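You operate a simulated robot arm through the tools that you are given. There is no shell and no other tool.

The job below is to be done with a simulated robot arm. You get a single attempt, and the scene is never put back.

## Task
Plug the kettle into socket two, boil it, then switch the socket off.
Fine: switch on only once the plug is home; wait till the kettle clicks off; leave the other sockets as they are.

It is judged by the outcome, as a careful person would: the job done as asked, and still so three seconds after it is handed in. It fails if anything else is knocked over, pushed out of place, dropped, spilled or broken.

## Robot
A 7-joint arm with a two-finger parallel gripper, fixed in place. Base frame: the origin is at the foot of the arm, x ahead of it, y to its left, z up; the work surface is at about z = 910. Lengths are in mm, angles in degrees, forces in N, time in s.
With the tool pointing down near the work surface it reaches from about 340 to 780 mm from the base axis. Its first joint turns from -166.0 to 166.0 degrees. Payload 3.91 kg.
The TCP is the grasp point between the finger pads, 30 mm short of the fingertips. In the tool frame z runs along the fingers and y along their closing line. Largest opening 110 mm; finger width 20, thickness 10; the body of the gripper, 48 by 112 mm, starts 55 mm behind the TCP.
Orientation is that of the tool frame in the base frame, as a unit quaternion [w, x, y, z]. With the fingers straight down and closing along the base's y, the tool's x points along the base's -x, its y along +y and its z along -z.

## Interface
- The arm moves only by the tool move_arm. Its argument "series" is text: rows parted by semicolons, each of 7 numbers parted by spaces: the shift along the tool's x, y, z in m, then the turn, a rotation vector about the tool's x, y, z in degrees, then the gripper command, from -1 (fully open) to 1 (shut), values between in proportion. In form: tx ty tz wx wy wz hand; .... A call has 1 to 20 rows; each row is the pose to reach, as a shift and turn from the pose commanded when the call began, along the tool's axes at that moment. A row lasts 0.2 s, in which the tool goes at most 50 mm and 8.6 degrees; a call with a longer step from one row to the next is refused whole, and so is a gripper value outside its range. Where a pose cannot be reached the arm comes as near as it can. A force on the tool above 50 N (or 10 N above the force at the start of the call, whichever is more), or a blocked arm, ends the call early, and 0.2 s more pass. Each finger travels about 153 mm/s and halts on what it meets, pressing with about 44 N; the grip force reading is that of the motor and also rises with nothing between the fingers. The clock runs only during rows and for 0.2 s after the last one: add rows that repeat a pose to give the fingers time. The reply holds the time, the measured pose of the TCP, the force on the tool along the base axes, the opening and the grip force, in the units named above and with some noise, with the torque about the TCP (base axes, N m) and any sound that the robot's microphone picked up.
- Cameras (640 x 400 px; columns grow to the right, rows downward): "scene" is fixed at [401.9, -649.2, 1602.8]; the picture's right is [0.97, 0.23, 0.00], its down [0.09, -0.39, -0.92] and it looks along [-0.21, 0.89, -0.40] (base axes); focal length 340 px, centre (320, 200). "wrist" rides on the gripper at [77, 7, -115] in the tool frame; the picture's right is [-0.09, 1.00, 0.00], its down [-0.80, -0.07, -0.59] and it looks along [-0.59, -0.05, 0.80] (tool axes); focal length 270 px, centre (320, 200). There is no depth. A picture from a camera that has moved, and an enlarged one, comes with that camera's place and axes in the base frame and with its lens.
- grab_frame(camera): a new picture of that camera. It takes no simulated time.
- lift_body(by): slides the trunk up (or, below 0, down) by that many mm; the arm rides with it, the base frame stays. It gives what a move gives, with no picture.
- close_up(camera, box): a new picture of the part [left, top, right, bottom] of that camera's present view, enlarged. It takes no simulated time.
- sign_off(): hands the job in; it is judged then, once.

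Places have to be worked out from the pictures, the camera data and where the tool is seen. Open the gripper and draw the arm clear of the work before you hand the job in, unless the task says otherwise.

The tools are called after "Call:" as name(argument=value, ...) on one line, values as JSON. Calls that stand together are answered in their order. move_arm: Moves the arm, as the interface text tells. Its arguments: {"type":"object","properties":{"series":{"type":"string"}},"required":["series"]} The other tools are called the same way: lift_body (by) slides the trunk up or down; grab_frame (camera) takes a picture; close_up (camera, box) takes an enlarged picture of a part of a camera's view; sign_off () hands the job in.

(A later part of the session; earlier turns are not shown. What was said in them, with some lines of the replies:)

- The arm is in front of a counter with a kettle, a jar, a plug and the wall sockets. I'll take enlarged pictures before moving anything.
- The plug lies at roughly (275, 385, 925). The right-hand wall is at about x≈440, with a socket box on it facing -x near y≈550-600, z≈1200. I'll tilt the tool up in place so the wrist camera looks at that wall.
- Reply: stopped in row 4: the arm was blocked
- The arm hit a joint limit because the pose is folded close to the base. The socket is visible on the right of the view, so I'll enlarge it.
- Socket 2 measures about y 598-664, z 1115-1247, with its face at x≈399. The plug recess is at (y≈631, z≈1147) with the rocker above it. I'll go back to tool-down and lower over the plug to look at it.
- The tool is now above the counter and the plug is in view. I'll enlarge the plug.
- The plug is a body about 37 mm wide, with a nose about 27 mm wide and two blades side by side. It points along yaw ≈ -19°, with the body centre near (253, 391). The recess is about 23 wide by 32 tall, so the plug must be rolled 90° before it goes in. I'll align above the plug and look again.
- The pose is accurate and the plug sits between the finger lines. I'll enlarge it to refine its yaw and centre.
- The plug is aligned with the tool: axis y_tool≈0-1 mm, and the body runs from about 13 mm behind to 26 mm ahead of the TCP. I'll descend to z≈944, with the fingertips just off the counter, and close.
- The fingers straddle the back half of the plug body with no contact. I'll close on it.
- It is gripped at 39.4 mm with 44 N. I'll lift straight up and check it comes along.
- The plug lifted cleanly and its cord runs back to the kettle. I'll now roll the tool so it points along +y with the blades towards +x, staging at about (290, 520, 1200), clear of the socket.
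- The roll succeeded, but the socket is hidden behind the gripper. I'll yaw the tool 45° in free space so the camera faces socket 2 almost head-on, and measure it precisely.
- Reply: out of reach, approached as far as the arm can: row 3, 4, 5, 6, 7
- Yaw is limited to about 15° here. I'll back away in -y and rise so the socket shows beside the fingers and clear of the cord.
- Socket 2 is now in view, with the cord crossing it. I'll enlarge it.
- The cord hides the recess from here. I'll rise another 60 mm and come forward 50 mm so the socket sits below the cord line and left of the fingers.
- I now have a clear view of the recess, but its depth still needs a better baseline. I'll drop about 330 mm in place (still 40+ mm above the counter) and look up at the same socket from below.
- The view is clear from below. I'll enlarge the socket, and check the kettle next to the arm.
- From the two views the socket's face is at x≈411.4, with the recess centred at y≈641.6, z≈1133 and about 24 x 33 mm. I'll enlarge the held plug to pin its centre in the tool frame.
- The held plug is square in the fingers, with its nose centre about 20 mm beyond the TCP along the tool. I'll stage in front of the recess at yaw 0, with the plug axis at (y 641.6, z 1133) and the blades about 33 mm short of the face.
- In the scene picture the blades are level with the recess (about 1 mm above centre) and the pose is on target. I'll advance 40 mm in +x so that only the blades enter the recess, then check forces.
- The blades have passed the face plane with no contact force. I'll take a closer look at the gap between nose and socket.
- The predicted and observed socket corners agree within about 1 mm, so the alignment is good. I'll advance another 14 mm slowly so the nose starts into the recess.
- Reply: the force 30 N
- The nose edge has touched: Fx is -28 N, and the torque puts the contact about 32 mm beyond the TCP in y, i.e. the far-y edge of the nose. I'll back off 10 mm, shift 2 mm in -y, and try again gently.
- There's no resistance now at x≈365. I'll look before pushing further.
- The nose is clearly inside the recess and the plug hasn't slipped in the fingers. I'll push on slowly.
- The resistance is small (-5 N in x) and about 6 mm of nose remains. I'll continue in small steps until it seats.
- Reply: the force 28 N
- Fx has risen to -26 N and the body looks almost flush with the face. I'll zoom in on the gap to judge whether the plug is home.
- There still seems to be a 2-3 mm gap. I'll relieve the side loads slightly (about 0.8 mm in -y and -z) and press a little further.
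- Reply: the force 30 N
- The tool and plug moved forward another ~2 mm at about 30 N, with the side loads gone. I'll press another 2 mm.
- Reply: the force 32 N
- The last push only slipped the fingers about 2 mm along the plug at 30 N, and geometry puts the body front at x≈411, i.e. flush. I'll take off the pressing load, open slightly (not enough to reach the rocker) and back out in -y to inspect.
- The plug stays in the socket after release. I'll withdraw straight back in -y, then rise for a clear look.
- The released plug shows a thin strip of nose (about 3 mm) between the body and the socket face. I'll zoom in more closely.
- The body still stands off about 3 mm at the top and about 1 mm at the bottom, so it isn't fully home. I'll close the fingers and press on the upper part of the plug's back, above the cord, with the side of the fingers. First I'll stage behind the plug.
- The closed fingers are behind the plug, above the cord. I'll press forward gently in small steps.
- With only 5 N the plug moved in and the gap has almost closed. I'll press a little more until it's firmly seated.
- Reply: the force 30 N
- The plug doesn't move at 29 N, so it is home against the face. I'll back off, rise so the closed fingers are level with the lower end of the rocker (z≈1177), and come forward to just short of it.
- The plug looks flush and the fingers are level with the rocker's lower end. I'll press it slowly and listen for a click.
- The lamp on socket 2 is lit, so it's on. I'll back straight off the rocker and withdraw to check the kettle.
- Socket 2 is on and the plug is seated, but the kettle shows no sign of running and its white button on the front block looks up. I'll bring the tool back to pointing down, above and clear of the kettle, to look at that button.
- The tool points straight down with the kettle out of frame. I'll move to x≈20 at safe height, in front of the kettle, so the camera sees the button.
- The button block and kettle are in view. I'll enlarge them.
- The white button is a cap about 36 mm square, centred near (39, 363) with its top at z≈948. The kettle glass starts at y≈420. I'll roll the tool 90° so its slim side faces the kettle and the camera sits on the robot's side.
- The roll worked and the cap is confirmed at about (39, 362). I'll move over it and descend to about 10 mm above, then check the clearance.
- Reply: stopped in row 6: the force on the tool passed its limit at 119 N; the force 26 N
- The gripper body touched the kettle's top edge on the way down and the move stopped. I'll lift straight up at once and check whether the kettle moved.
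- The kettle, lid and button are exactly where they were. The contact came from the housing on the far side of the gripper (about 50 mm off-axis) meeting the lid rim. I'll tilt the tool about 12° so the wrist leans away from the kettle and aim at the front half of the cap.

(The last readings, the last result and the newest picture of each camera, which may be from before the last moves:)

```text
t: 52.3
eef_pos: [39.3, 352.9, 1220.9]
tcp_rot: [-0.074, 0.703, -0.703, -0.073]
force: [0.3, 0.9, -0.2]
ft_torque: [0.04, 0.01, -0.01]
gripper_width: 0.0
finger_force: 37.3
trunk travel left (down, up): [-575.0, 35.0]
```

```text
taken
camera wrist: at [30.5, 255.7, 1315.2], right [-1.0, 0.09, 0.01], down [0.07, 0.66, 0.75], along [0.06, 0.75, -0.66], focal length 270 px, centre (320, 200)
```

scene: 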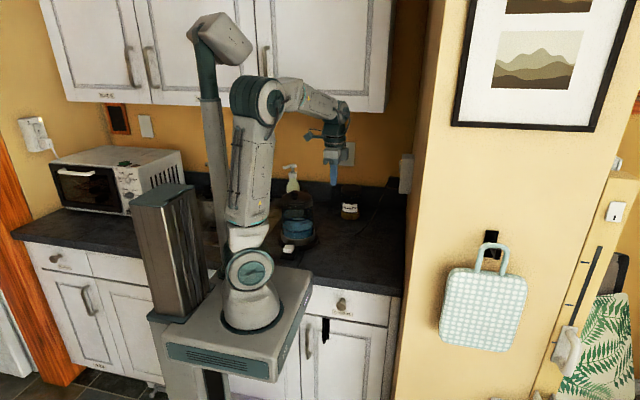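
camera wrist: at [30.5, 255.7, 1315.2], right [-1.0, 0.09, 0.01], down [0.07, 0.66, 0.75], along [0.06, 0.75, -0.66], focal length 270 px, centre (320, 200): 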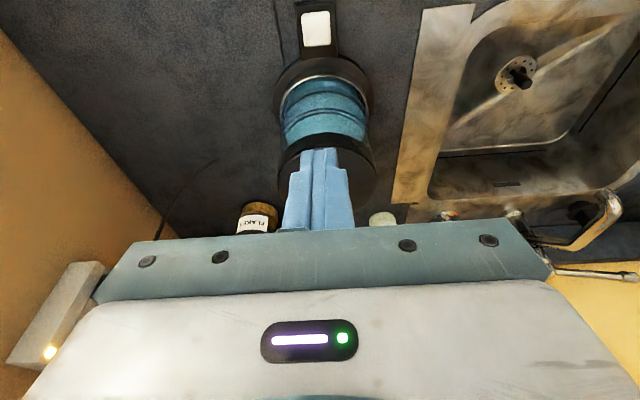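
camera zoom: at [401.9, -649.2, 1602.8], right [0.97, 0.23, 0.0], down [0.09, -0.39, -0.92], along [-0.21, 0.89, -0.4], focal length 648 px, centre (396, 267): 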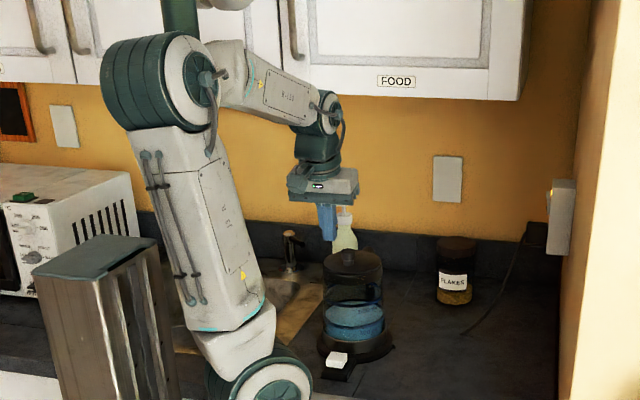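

The tilt is fine: the gripper's nearest corner should pass the lid with about 20 mm to spare. I'll descend vertically in smaller steps to z≈1040.

Call:
move_arm(series="0.0062 0 0.0293 0 0 0 1; 0.0125 0 0.0587 0 0 0 1; 0.0187 0 0.088 0 0 0 1; 0.025 0 0.1174 0 0 0 1; 0.0312 0 0.1467 0 0 0 1; 0.0376 0 0.177 0 0 0 1; 0.0376 0 0.177 0 0 0 1")

Call:
close_up(camera="scene", box=[240, 150, 350, 270])

Call:
grab_frame(camera="wrist")

```text
t: 53.9
eef_pos: [39.6, 352.2, 1037.1]
tcp_rot: [-0.076, 0.703, -0.703, -0.072]
force: [0.0, 0.3, -0.4]
ft_torque: [-0.01, -0.02, -0.02]
gripper_width: 0.2
finger_force: 37.3
trunk travel left (down, up): [-575.0, 35.0]
```

```text
3.33 times, centred on (295, 210) of scene
camera zoom: at [401.9, -649.2, 1602.8], right [0.97, 0.23, 0.0], down [0.09, -0.39, -0.92], along [-0.21, 0.89, -0.4], focal length 1134 px, centre (403, 167)
```

zoom: 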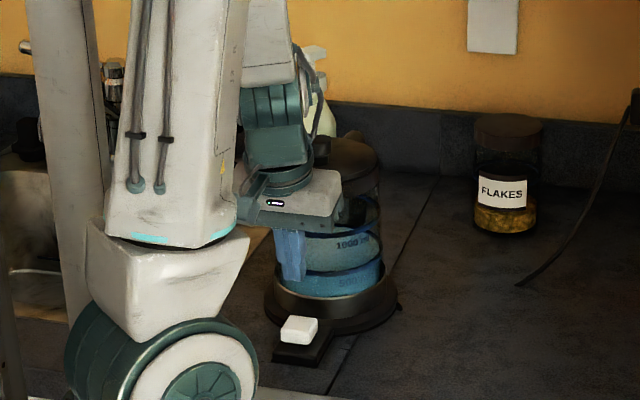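

```text
taken
camera wrist: at [31.0, 255.5, 1133.3], right [-1.0, 0.09, 0.01], down [0.07, 0.66, 0.75], along [0.06, 0.75, -0.66], focal length 270 px, centre (320, 200)
```

wrist: 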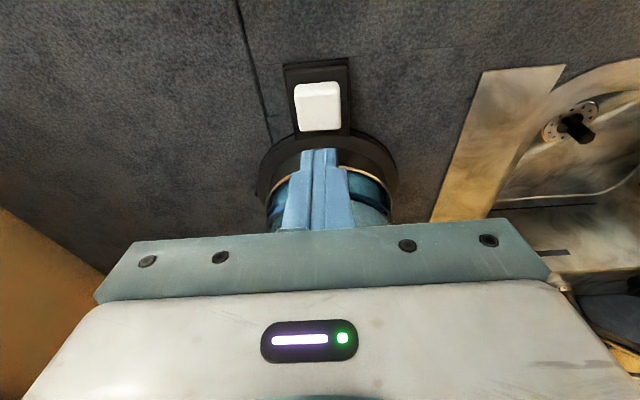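

There was no contact and the fingers are lined up with the cap. I'll go down to about 5 mm above it.

Call:
move_arm(series="0.0042 0 0.0196 0 0 0 1; 0.0083 0 0.0391 0 0 0 1; 0.0112 0 0.0528 0 0 0 1; 0.0112 0 0.0528 0 0 0 1")

Call:
close_up(camera="wrist", box=[240, 80, 400, 240])

Call:
close_up(camera="scene", box=[265, 200, 335, 265])

```text
t: 54.9
eef_pos: [39.8, 351.5, 983.4]
tcp_rot: [0.075, -0.703, 0.704, 0.073]
force: [0.0, 0.2, -0.2]
ft_torque: [-0.02, -0.01, 0.01]
gripper_width: 0.0
finger_force: 37.8
trunk travel left (down, up): [-575.0, 35.0]
```

```text
2.50 times, centred on (320, 160) of wrist
camera zoom: at [31.3, 256.1, 1079.4], right [-1.0, 0.09, 0.01], down [0.07, 0.66, 0.75], along [0.06, 0.75, -0.66], focal length 676 px, centre (320, 300)
```

zoom: 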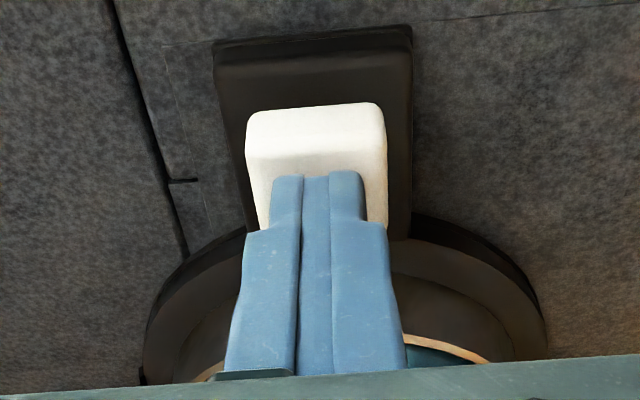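

```text
6.15 times, centred on (300, 232) of scene
camera zoom: at [401.9, -649.2, 1602.8], right [0.97, 0.23, 0.0], down [0.09, -0.39, -0.92], along [-0.21, 0.89, -0.4], focal length 2094 px, centre (443, 0)
```

zoom: 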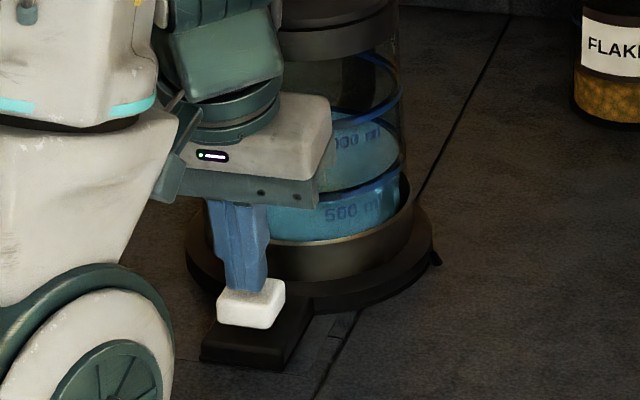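

The fingertips are directly above the cap. I'll press down slowly in 1.5-2 mm steps and watch for the click.

Call:
move_arm(series="0.0004 0 0.002 0 0 0 1; 0.0008 0 0.004 0 0 0 1; 0.0012 0 0.0055 0 0 0 1; 0.0015 0 0.007 0 0 0 1; 0.0018 0 0.0085 0 0 0 1; 0.0021 0 0.010 0 0 0 1; 0.0021 0 0.010 0 0 0 1")

Call:
close_up(camera="scene", box=[265, 200, 335, 265])

```text
t: 56.5
eef_pos: [40.6, 352.6, 974.6]
tcp_rot: [0.075, -0.703, 0.703, 0.073]
force: [-0.3, 0.6, -0.1]
ft_torque: [-0.01, 0.02, 0.02]
gripper_width: 0.0
finger_force: 37.5
trunk travel left (down, up): [-575.0, 35.0]
```

```text
6.15 times, centred on (300, 232) of scene
camera zoom: at [401.9, -649.2, 1602.8], right [0.97, 0.23, 0.0], down [0.09, -0.39, -0.92], along [-0.21, 0.89, -0.4], focal length 2094 px, centre (443, 0)
```

zoom: 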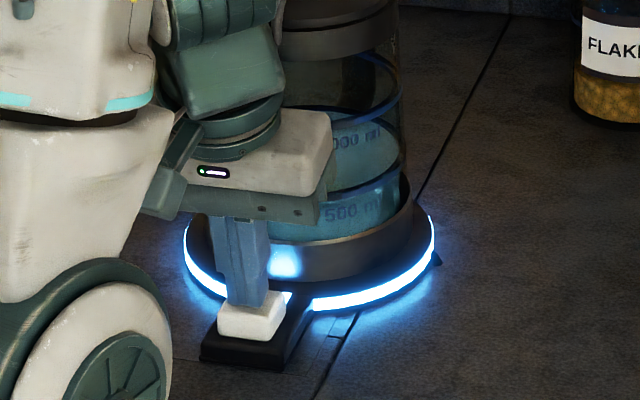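

The kettle's ring has lit blue, so it's switched on. I'll lift straight up away from it.

Call:
move_arm(series="-0.0042 0 -0.02 0 0 0 1; -0.0125 0 -0.0587 0 0 0 1; -0.0208 0 -0.0978 0 0 0 1; -0.0291 0 -0.137 0 0 0 1; -0.0374 0 -0.176 0 0 0 1; -0.0457 0 -0.215 0 0 0 1; -0.052 0 -0.2445 0 0 0 1; -0.052 0 -0.2445 0 0 0 1")

Call:
close_up(camera="scene", box=[260, 180, 340, 270])

```text
t: 58.3
eef_pos: [39.5, 352.2, 1224.6]
tcp_rot: [0.075, -0.703, 0.704, 0.073]
force: [-0.9, 0.7, 0.0]
ft_torque: [0.0, 0.0, 0.01]
gripper_width: 0.3
finger_force: 37.6
trunk travel left (down, up): [-575.0, 35.0]
```

```text
4.44 times, centred on (300, 225) of scene
camera zoom: at [401.9, -649.2, 1602.8], right [0.97, 0.23, 0.0], down [0.09, -0.39, -0.92], along [-0.21, 0.89, -0.4], focal length 1512 px, centre (409, 89)
```

zoom: 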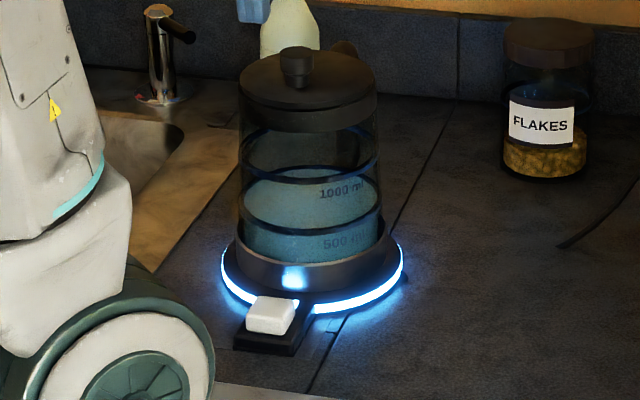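

The kettle is heating with its ring lit and the button down. While it heats I'll bring the tool back to the plain downward pose on the socket side.

Call:
move_arm(series="-0.0025 -0.0133 0 0.78 0.8 7.48 1; -0.005 -0.0267 0 1.55 1.6 14.95 1; -0.0074 -0.04 0 2.33 2.4 22.43 1; -0.0099 -0.0533 0 3.1 3.2 29.9 1; -0.0123 -0.0667 0 3.88 4 37.38 1; -0.0148 -0.08 0 4.65 4.8 44.85 1; -0.0173 -0.0933 0 5.43 5.6 52.33 1; -0.0197 -0.1067 0 6.2 6.4 59.8 1; -0.0222 -0.12 0 6.98 7.2 67.28 1; -0.0247 -0.1333 0 7.75 8 74.75 1; -0.0271 -0.1467 0 8.53 8.8 82.23 1; -0.0296 -0.16 0 9.3 9.6 89.7 1; -0.0296 -0.16 0 9.3 9.6 89.7 1")

Call:
close_up(camera="scene", box=[260, 140, 420, 270])

```text
t: 61.1
eef_pos: [198.7, 382.3, 1231.2]
tcp_rot: [0.0, 0.002, 1.0, -0.001]
force: [0.1, -0.4, -0.2]
ft_torque: [0.01, -0.03, -0.02]
gripper_width: 0.1
finger_force: 37.8
trunk travel left (down, up): [-575.0, 35.0]
```

```text
3.08 times, centred on (340, 205) of scene
camera zoom: at [401.9, -649.2, 1602.8], right [0.97, 0.23, 0.0], down [0.09, -0.39, -0.92], along [-0.21, 0.89, -0.4], focal length 1047 px, centre (258, 185)
```

zoom: 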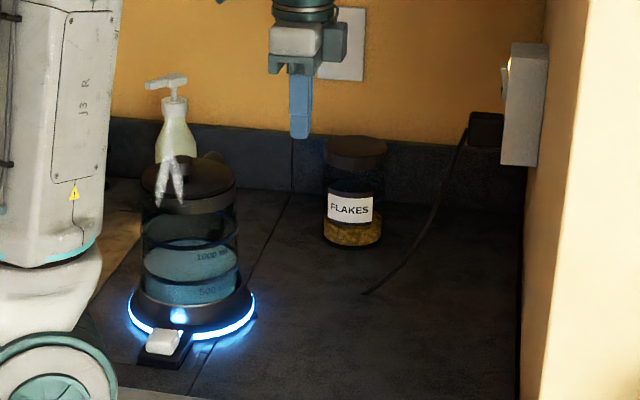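

Steam is starting while the ring is still lit. I'll turn the tool back to pointing at +y, staged beside the socket, and keep listening for the click.

Call:
move_arm(series="-0.0082 0.0071 -0.0046 -7.5 0 0 1; -0.0163 0.0142 -0.0092 -15 0 0 1; -0.0245 0.0213 -0.0138 -22.5 0 0 1; -0.0327 0.0283 -0.0183 -30 0 0 1; -0.0408 0.0354 -0.0229 -37.5 0 0 1; -0.049 0.0425 -0.0275 -45 0 0 1; -0.0572 0.0496 -0.0321 -52.5 0 0 1; -0.0653 0.0567 -0.0367 -60 0 0 1; -0.0735 0.0638 -0.0413 -67.5 0 0 1; -0.0817 0.0708 -0.0458 -75 0 0 1; -0.0898 0.0779 -0.0504 -82.5 0 0 1; -0.098 0.085 -0.055 -90 0 0 1; -0.098 0.085 -0.055 -90 0 0 1")

Call:
close_up(camera="scene", box=[260, 140, 420, 270])

Call:
close_up(camera="wrist", box=[160, 140, 310, 250])

```text
t: 63.9
eef_pos: [296.4, 466.7, 1285.8]
tcp_rot: [0.001, 0.001, 0.707, 0.708]
force: [0.1, -0.1, -0.6]
ft_torque: [-0.01, -0.01, 0.01]
gripper_width: 0.3
finger_force: 37.6
trunk travel left (down, up): [-575.0, 35.0]
```

```text
3.08 times, centred on (340, 205) of scene
camera zoom: at [401.9, -649.2, 1602.8], right [0.97, 0.23, 0.0], down [0.09, -0.39, -0.92], along [-0.21, 0.89, -0.4], focal length 1047 px, centre (258, 185)
```

zoom: 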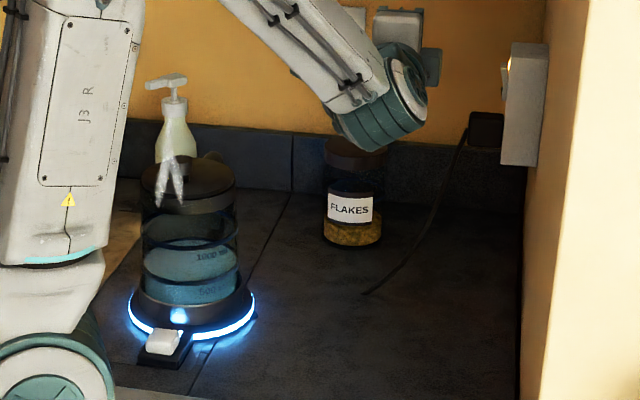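

```text
3.64 times, centred on (235, 195) of wrist
camera zoom: at [218.4, 354.4, 1291.8], right [0.09, 0.0, 1.0], down [0.8, -0.6, -0.07], along [0.59, 0.8, -0.05], focal length 983 px, centre (629, 218)
```

zoom: 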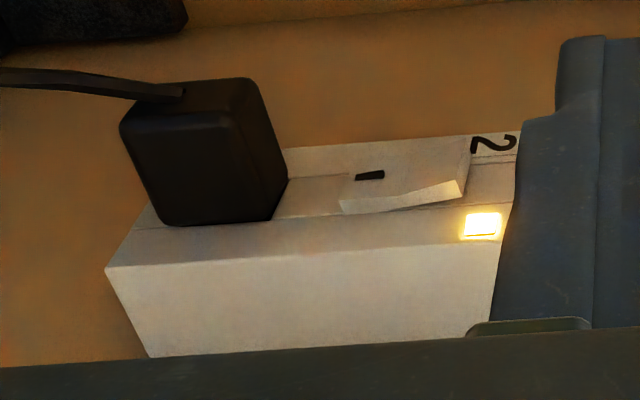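

The plug is flush, the lamp is lit, and the rocker's upper end now stands out. The kettle is still boiling, so I'll wait in place.

Call:
move_arm(series="0 0 0 0 0 0 1; 0 0 0 0 0 0 1; 0 0 0 0 0 0 1; 0 0 0 0 0 0 1; 0 0 0 0 0 0 1; 0 0 0 0 0 0 1; 0 0 0 0 0 0 1; 0 0 0 0 0 0 1; 0 0 0 0 0 0 1; 0 0 0 0 0 0 1; 0 0 0 0 0 0 1; 0 0 0 0 0 0 1; 0 0 0 0 0 0 1; 0 0 0 0 0 0 1; 0 0 0 0 0 0 1; 0 0 0 0 0 0 1; 0 0 0 0 0 0 1; 0 0 0 0 0 0 1; 0 0 0 0 0 0 1; 0 0 0 0 0 0 1")

Call:
close_up(camera="scene", box=[260, 180, 340, 270])

```text
t: 68.1
eef_pos: [296.4, 467.2, 1287.0]
tcp_rot: [0.001, 0.0, 0.708, 0.707]
force: [0.2, 0.4, -0.5]
ft_torque: [0.01, 0.01, 0.04]
gripper_width: 0.0
finger_force: 37.3
trunk travel left (down, up): [-575.0, 35.0]
```

```text
4.44 times, centred on (300, 225) of scene
camera zoom: at [401.9, -649.2, 1602.8], right [0.97, 0.23, 0.0], down [0.09, -0.39, -0.92], along [-0.21, 0.89, -0.4], focal length 1512 px, centre (409, 89)
```

zoom: 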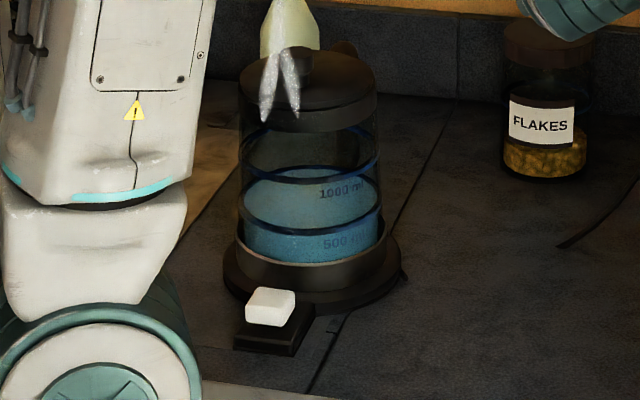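

The ring has gone out and the white button has popped back up with steam above the spout, so the kettle has boiled and clicked off. I'll confirm the socket lamp, then stage at the rocker's upper end (z≈1215).

Call:
move_arm(series="-0.01 -0.02 0.03 0 0 0 1; -0.02 -0.04 0.06 0 0 0 1; -0.03 -0.06 0.09 0 0 0 1; -0.035 -0.0715 0.12 0 0 0 1; -0.035 -0.0715 0.15 0 0 0 1; -0.055 -0.0715 0.15 0 0 0 1; -0.075 -0.0715 0.15 0 0 0 1; -0.0836 -0.0715 0.15 0 0 0 1; -0.0836 -0.0715 0.15 0 0 0 1")

Call:
grab_frame(camera="wrist")

Call:
close_up(camera="scene", box=[376, 140, 416, 190])

Call:
close_up(camera="scene", box=[260, 180, 340, 270])

```text
t: 70.1
eef_pos: [380.1, 616.7, 1215.3]
tcp_rot: [0.0, 0.0, 0.707, 0.708]
force: [0.5, -0.2, -0.6]
ft_torque: [0.01, -0.02, 0.01]
gripper_width: 0.1
finger_force: 37.8
trunk travel left (down, up): [-575.0, 35.0]
```

```text
taken
camera wrist: at [303.0, 504.3, 1220.3], right [0.09, 0.0, 1.0], down [0.8, -0.6, -0.07], along [0.59, 0.8, -0.05], focal length 270 px, centre (320, 200)
```

wrist: 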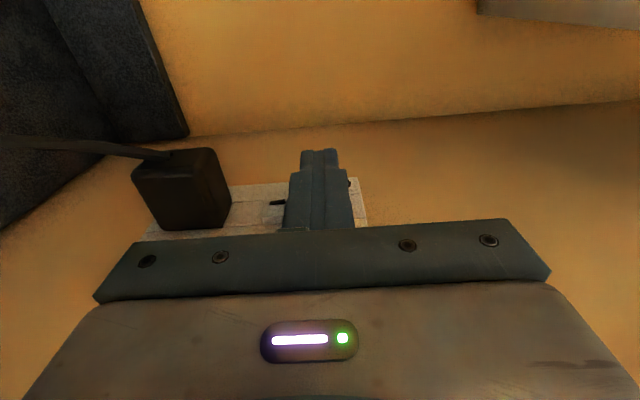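

```text
8.00 times, centred on (396, 165) of scene
camera zoom: at [401.9, -649.2, 1602.8], right [0.97, 0.23, 0.0], down [0.09, -0.39, -0.92], along [-0.21, 0.89, -0.4], focal length 2722 px, centre (-288, 480)
```

zoom: 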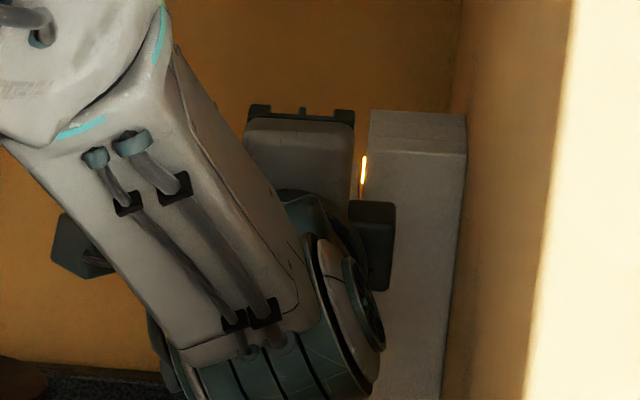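

```text
4.44 times, centred on (300, 225) of scene
camera zoom: at [401.9, -649.2, 1602.8], right [0.97, 0.23, 0.0], down [0.09, -0.39, -0.92], along [-0.21, 0.89, -0.4], focal length 1512 px, centre (409, 89)
```

zoom: 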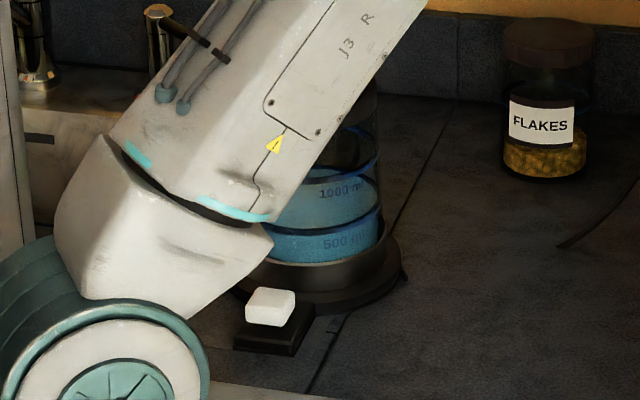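

The socket lamp is still lit, the kettle has clicked off (ring dark, button up), and the fingers are level with the rocker's upper end. I'll press it slowly to switch off.

Call:
move_arm(series="-0.004 0 0 0 0 0 1; -0.007 0 0 0 0 0 1; -0.009 0 0 0 0 0 1; -0.011 0 0 0 0 0 1; -0.013 0 0 0 0 0 1; -0.015 0 0 0 0 0 1; -0.0165 0 0 0 0 0 1; -0.0165 0 0 0 0 0 1")

Call:
close_up(camera="scene", box=[376, 140, 416, 190])

Call:
grab_frame(camera="wrist")

```text
t: 71.9
eef_pos: [395.1, 617.6, 1214.4]
tcp_rot: [0.0, 0.0, 0.707, 0.707]
force: [-9.1, -1.8, -0.9]
ft_torque: [0.03, 0.01, 0.05]
gripper_width: 0.0
finger_force: 37.8
trunk travel left (down, up): [-575.0, 35.0]
```

```text
8.00 times, centred on (396, 165) of scene
camera zoom: at [401.9, -649.2, 1602.8], right [0.97, 0.23, 0.0], down [0.09, -0.39, -0.92], along [-0.21, 0.89, -0.4], focal length 2722 px, centre (-288, 480)
```

zoom: 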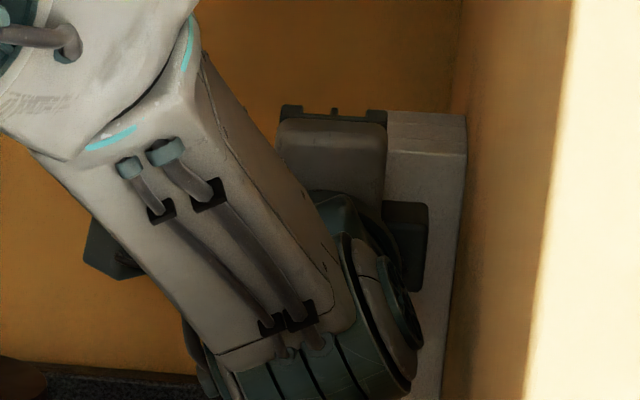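

```text
taken
camera wrist: at [317.2, 504.3, 1220.9], right [0.09, 0.0, 1.0], down [0.8, -0.59, -0.07], along [0.59, 0.8, -0.05], focal length 270 px, centre (320, 200)
```

wrist: 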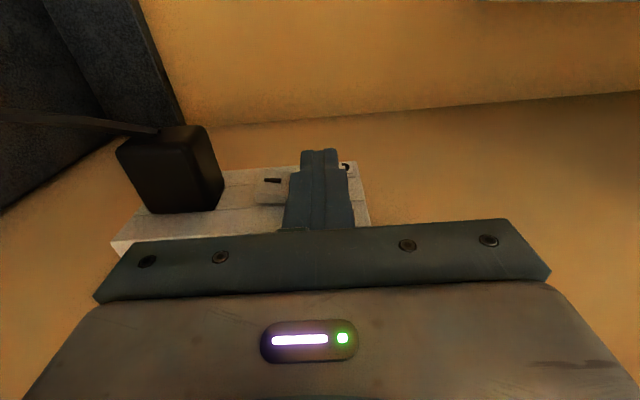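

Force rose to 9 N and then the rocker's lower end came out, so it seems to have flipped. I'll back off, withdraw to the staging pose, open the gripper and check the lamp.

Call:
move_arm(series="0.015 0 0 0 0 0 1; 0.04 0 0 0 0 0 1; 0.07 0.02 -0.03 0 0 0 1; 0.1 0.045 -0.065 0 0 0 1; 0.1 0.07 -0.1 0 0 0 1; 0.1 0.0715 -0.135 0 0 0 1; 0.1 0.0715 -0.15 0 0 0 0; 0.1 0.0715 -0.15 0 0 0 -1; 0.1 0.0715 -0.15 0 0 0 -1; 0.1 0.0715 -0.15 0 0 0 -1")

Call:
grab_frame(camera="wrist")

Call:
close_up(camera="scene", box=[376, 145, 426, 195])

Call:
grab_frame(camera="scene")

```text
refused: row 4 steps farther than a row can; nothing moved
```

```text
taken
camera wrist: at [317.2, 504.3, 1220.9], right [0.09, 0.0, 1.0], down [0.8, -0.59, -0.07], along [0.59, 0.8, -0.05], focal length 270 px, centre (320, 200)
```

wrist: 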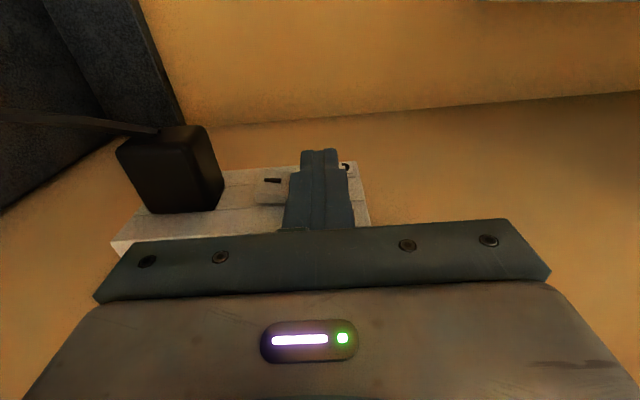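

```text
8.00 times, centred on (401, 170) of scene
camera zoom: at [401.9, -649.2, 1602.8], right [0.97, 0.23, 0.0], down [0.09, -0.39, -0.92], along [-0.21, 0.89, -0.4], focal length 2722 px, centre (-328, 440)
```

zoom: 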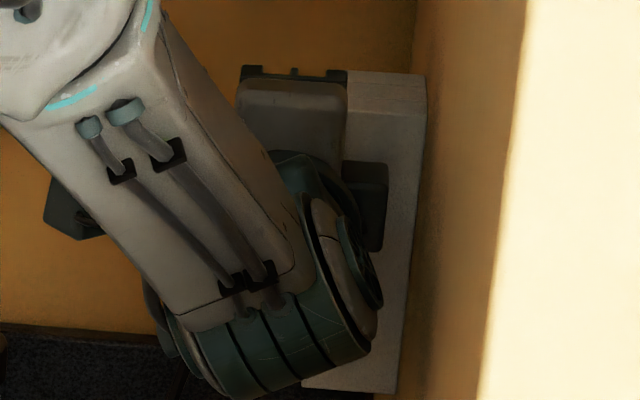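

```text
taken
```

scene: 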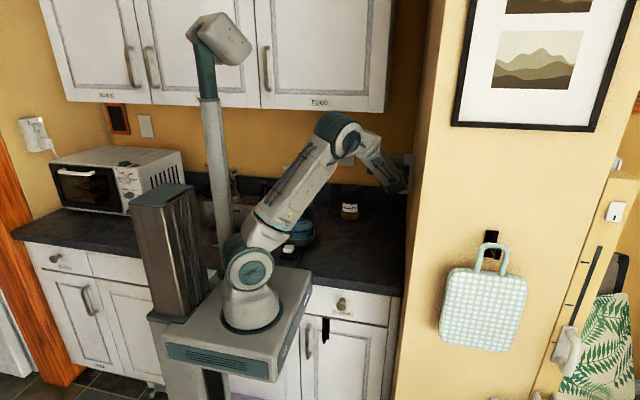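

That row was too long a step and nothing moved. I'll retry with shorter steps.

Call:
move_arm(series="0.015 0 0 0 0 0 1; 0.04 0 0 0 0 0 1; 0.065 0.015 -0.02 0 0 0 1; 0.085 0.03 -0.05 0 0 0 1; 0.1 0.045 -0.08 0 0 0 1; 0.1 0.06 -0.11 0 0 0 1; 0.1 0.0715 -0.14 0 0 0 1; 0.1 0.0715 -0.15 0 0 0 0; 0.1 0.0715 -0.15 0 0 0 -1; 0.1 0.0715 -0.15 0 0 0 -1; 0.1 0.0715 -0.15 0 0 0 -1")

Call:
grab_frame(camera="wrist")

Call:
close_up(camera="scene", box=[376, 145, 426, 195])

Call:
grab_frame(camera="scene")

```text
t: 74.3
eef_pos: [297.8, 466.9, 1284.9]
tcp_rot: [0.0, 0.0, 0.707, 0.707]
force: [0.0, -0.7, 0.3]
ft_torque: [0.0, -0.01, -0.01]
gripper_width: 110.0
finger_force: 0.0
trunk travel left (down, up): [-575.0, 35.0]
```

```text
taken
camera wrist: at [218.9, 354.0, 1291.8], right [0.09, 0.0, 1.0], down [0.8, -0.6, -0.07], along [0.59, 0.8, -0.05], focal length 270 px, centre (320, 200)
```

wrist: 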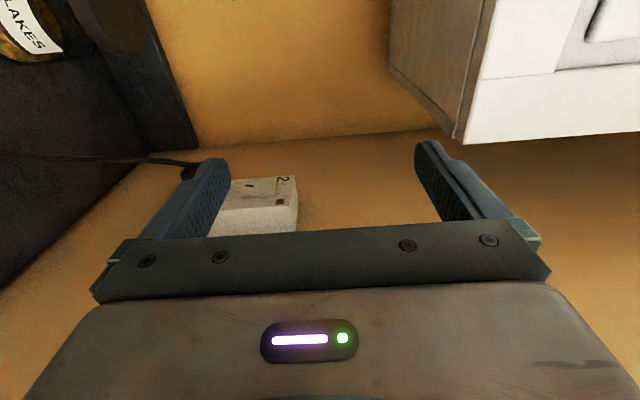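

```text
8.00 times, centred on (401, 170) of scene
camera zoom: at [401.9, -649.2, 1602.8], right [0.97, 0.23, 0.0], down [0.09, -0.39, -0.92], along [-0.21, 0.89, -0.4], focal length 2722 px, centre (-328, 440)
```

zoom: 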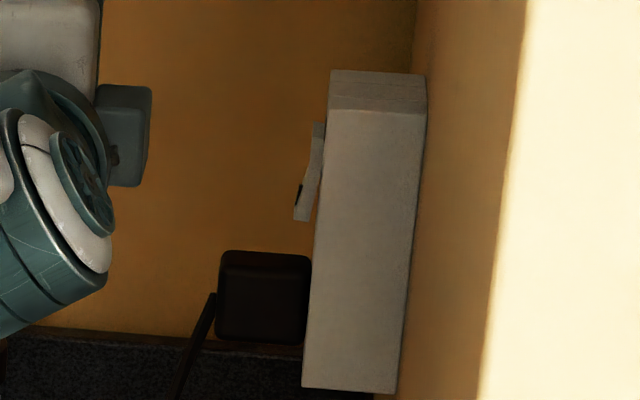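

```text
taken
```

scene: 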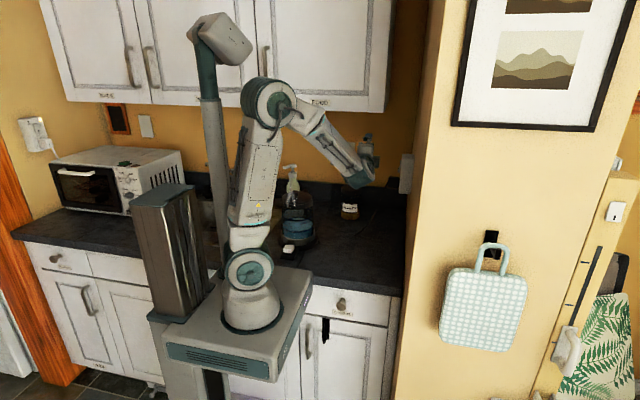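

The lamp is out, the rocker is back in its off position, and the plug is still flush. I'll draw the open gripper a bit further from the work and do a final check.

Call:
move_arm(series="0.01 0 -0.03 0 0 0 -1; 0.02 0 -0.06 0 0 0 -1; 0.02 0 -0.07 0 0 0 -1; 0.02 0 -0.07 0 0 0 -1")

Call:
close_up(camera="scene", box=[260, 130, 430, 270])

Call:
close_up(camera="scene", box=[0, 80, 240, 230])

Call:
close_up(camera="wrist", box=[150, 100, 330, 240])

```text
t: 75.3
eef_pos: [278.2, 396.9, 1286.8]
tcp_rot: [0.0, 0.0, 0.707, 0.707]
force: [0.0, -0.5, 0.5]
ft_torque: [-0.04, -0.03, 0.0]
gripper_width: 110.0
finger_force: 0.0
trunk travel left (down, up): [-575.0, 35.0]
```

```text
2.86 times, centred on (345, 200) of scene
camera zoom: at [401.9, -649.2, 1602.8], right [0.97, 0.23, 0.0], down [0.09, -0.39, -0.92], along [-0.21, 0.89, -0.4], focal length 972 px, centre (249, 200)
```

zoom: 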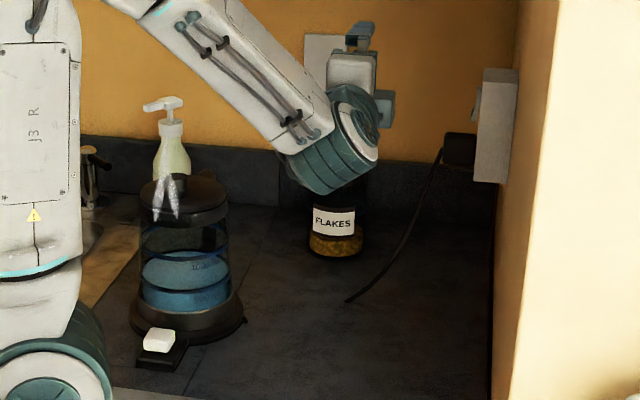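

```text
2.67 times, centred on (120, 155) of scene
camera zoom: at [401.9, -649.2, 1602.8], right [0.97, 0.23, 0.0], down [0.09, -0.39, -0.92], along [-0.21, 0.89, -0.4], focal length 907 px, centre (853, 320)
```

zoom: 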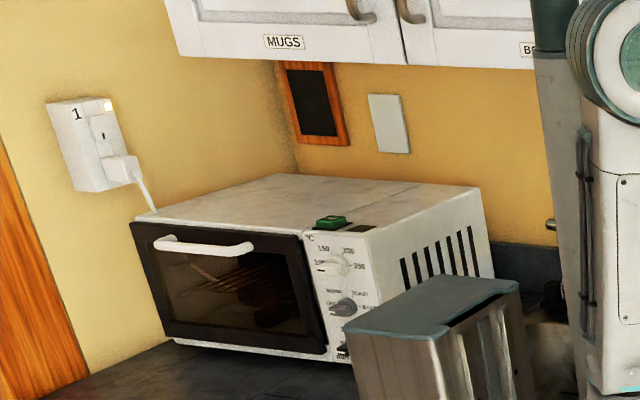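

```text
2.86 times, centred on (240, 170) of wrist
camera zoom: at [199.1, 284.3, 1292.1], right [0.09, 0.0, 1.0], down [0.8, -0.6, -0.07], along [0.59, 0.8, -0.05], focal length 772 px, centre (549, 286)
```

zoom: 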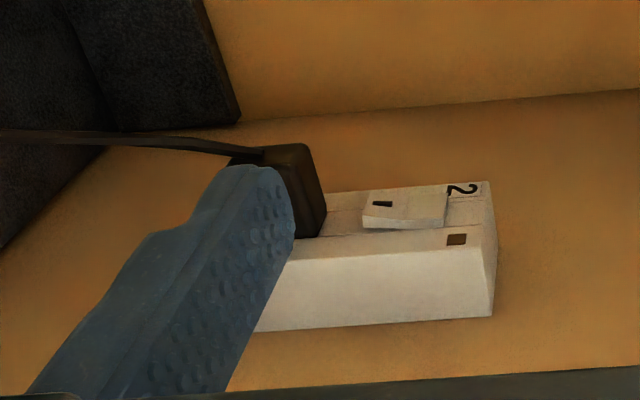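

The final pictures show:
- **Socket 2:** off, with the plug seated.
- **Kettle:** boiled and clicked off, standing in its original place.
- **Socket 1:** still on, as it was.
- **Arm:** nothing else looks disturbed; the gripper is open and clear.

I'm handing the job in.

Call:
sign_off()

```text
The job is handed in.
```

The kettle has boiled. It is still plugged into socket two, and that socket is now switched off. I've handed the job in; no result came back beyond confirmation that it was received.

- **Plug:** it stopped about 3 mm short on the first push. I pressed it in until it was flush with the socket and didn't move under about 29 N, and only then switched the socket on.
- **Boil:** the kettle stayed off until I pressed its white button. I then waited until its light ring went out, the button popped back up and there was steam. The microphone picked up no click, so I judged the click-off from the pictures.
- **Contact:** on the way down to the button, the gripper bumped the kettle's lid. The move stopped when the force peaked at 119 N. The pictures afterwards showed the kettle, lid and button where they had been, with nothing spilled, and I took a different angle.
- **Other sockets:** I touched none of them. Socket one still has its lamp lit.

The gripper is open and clear of the work.
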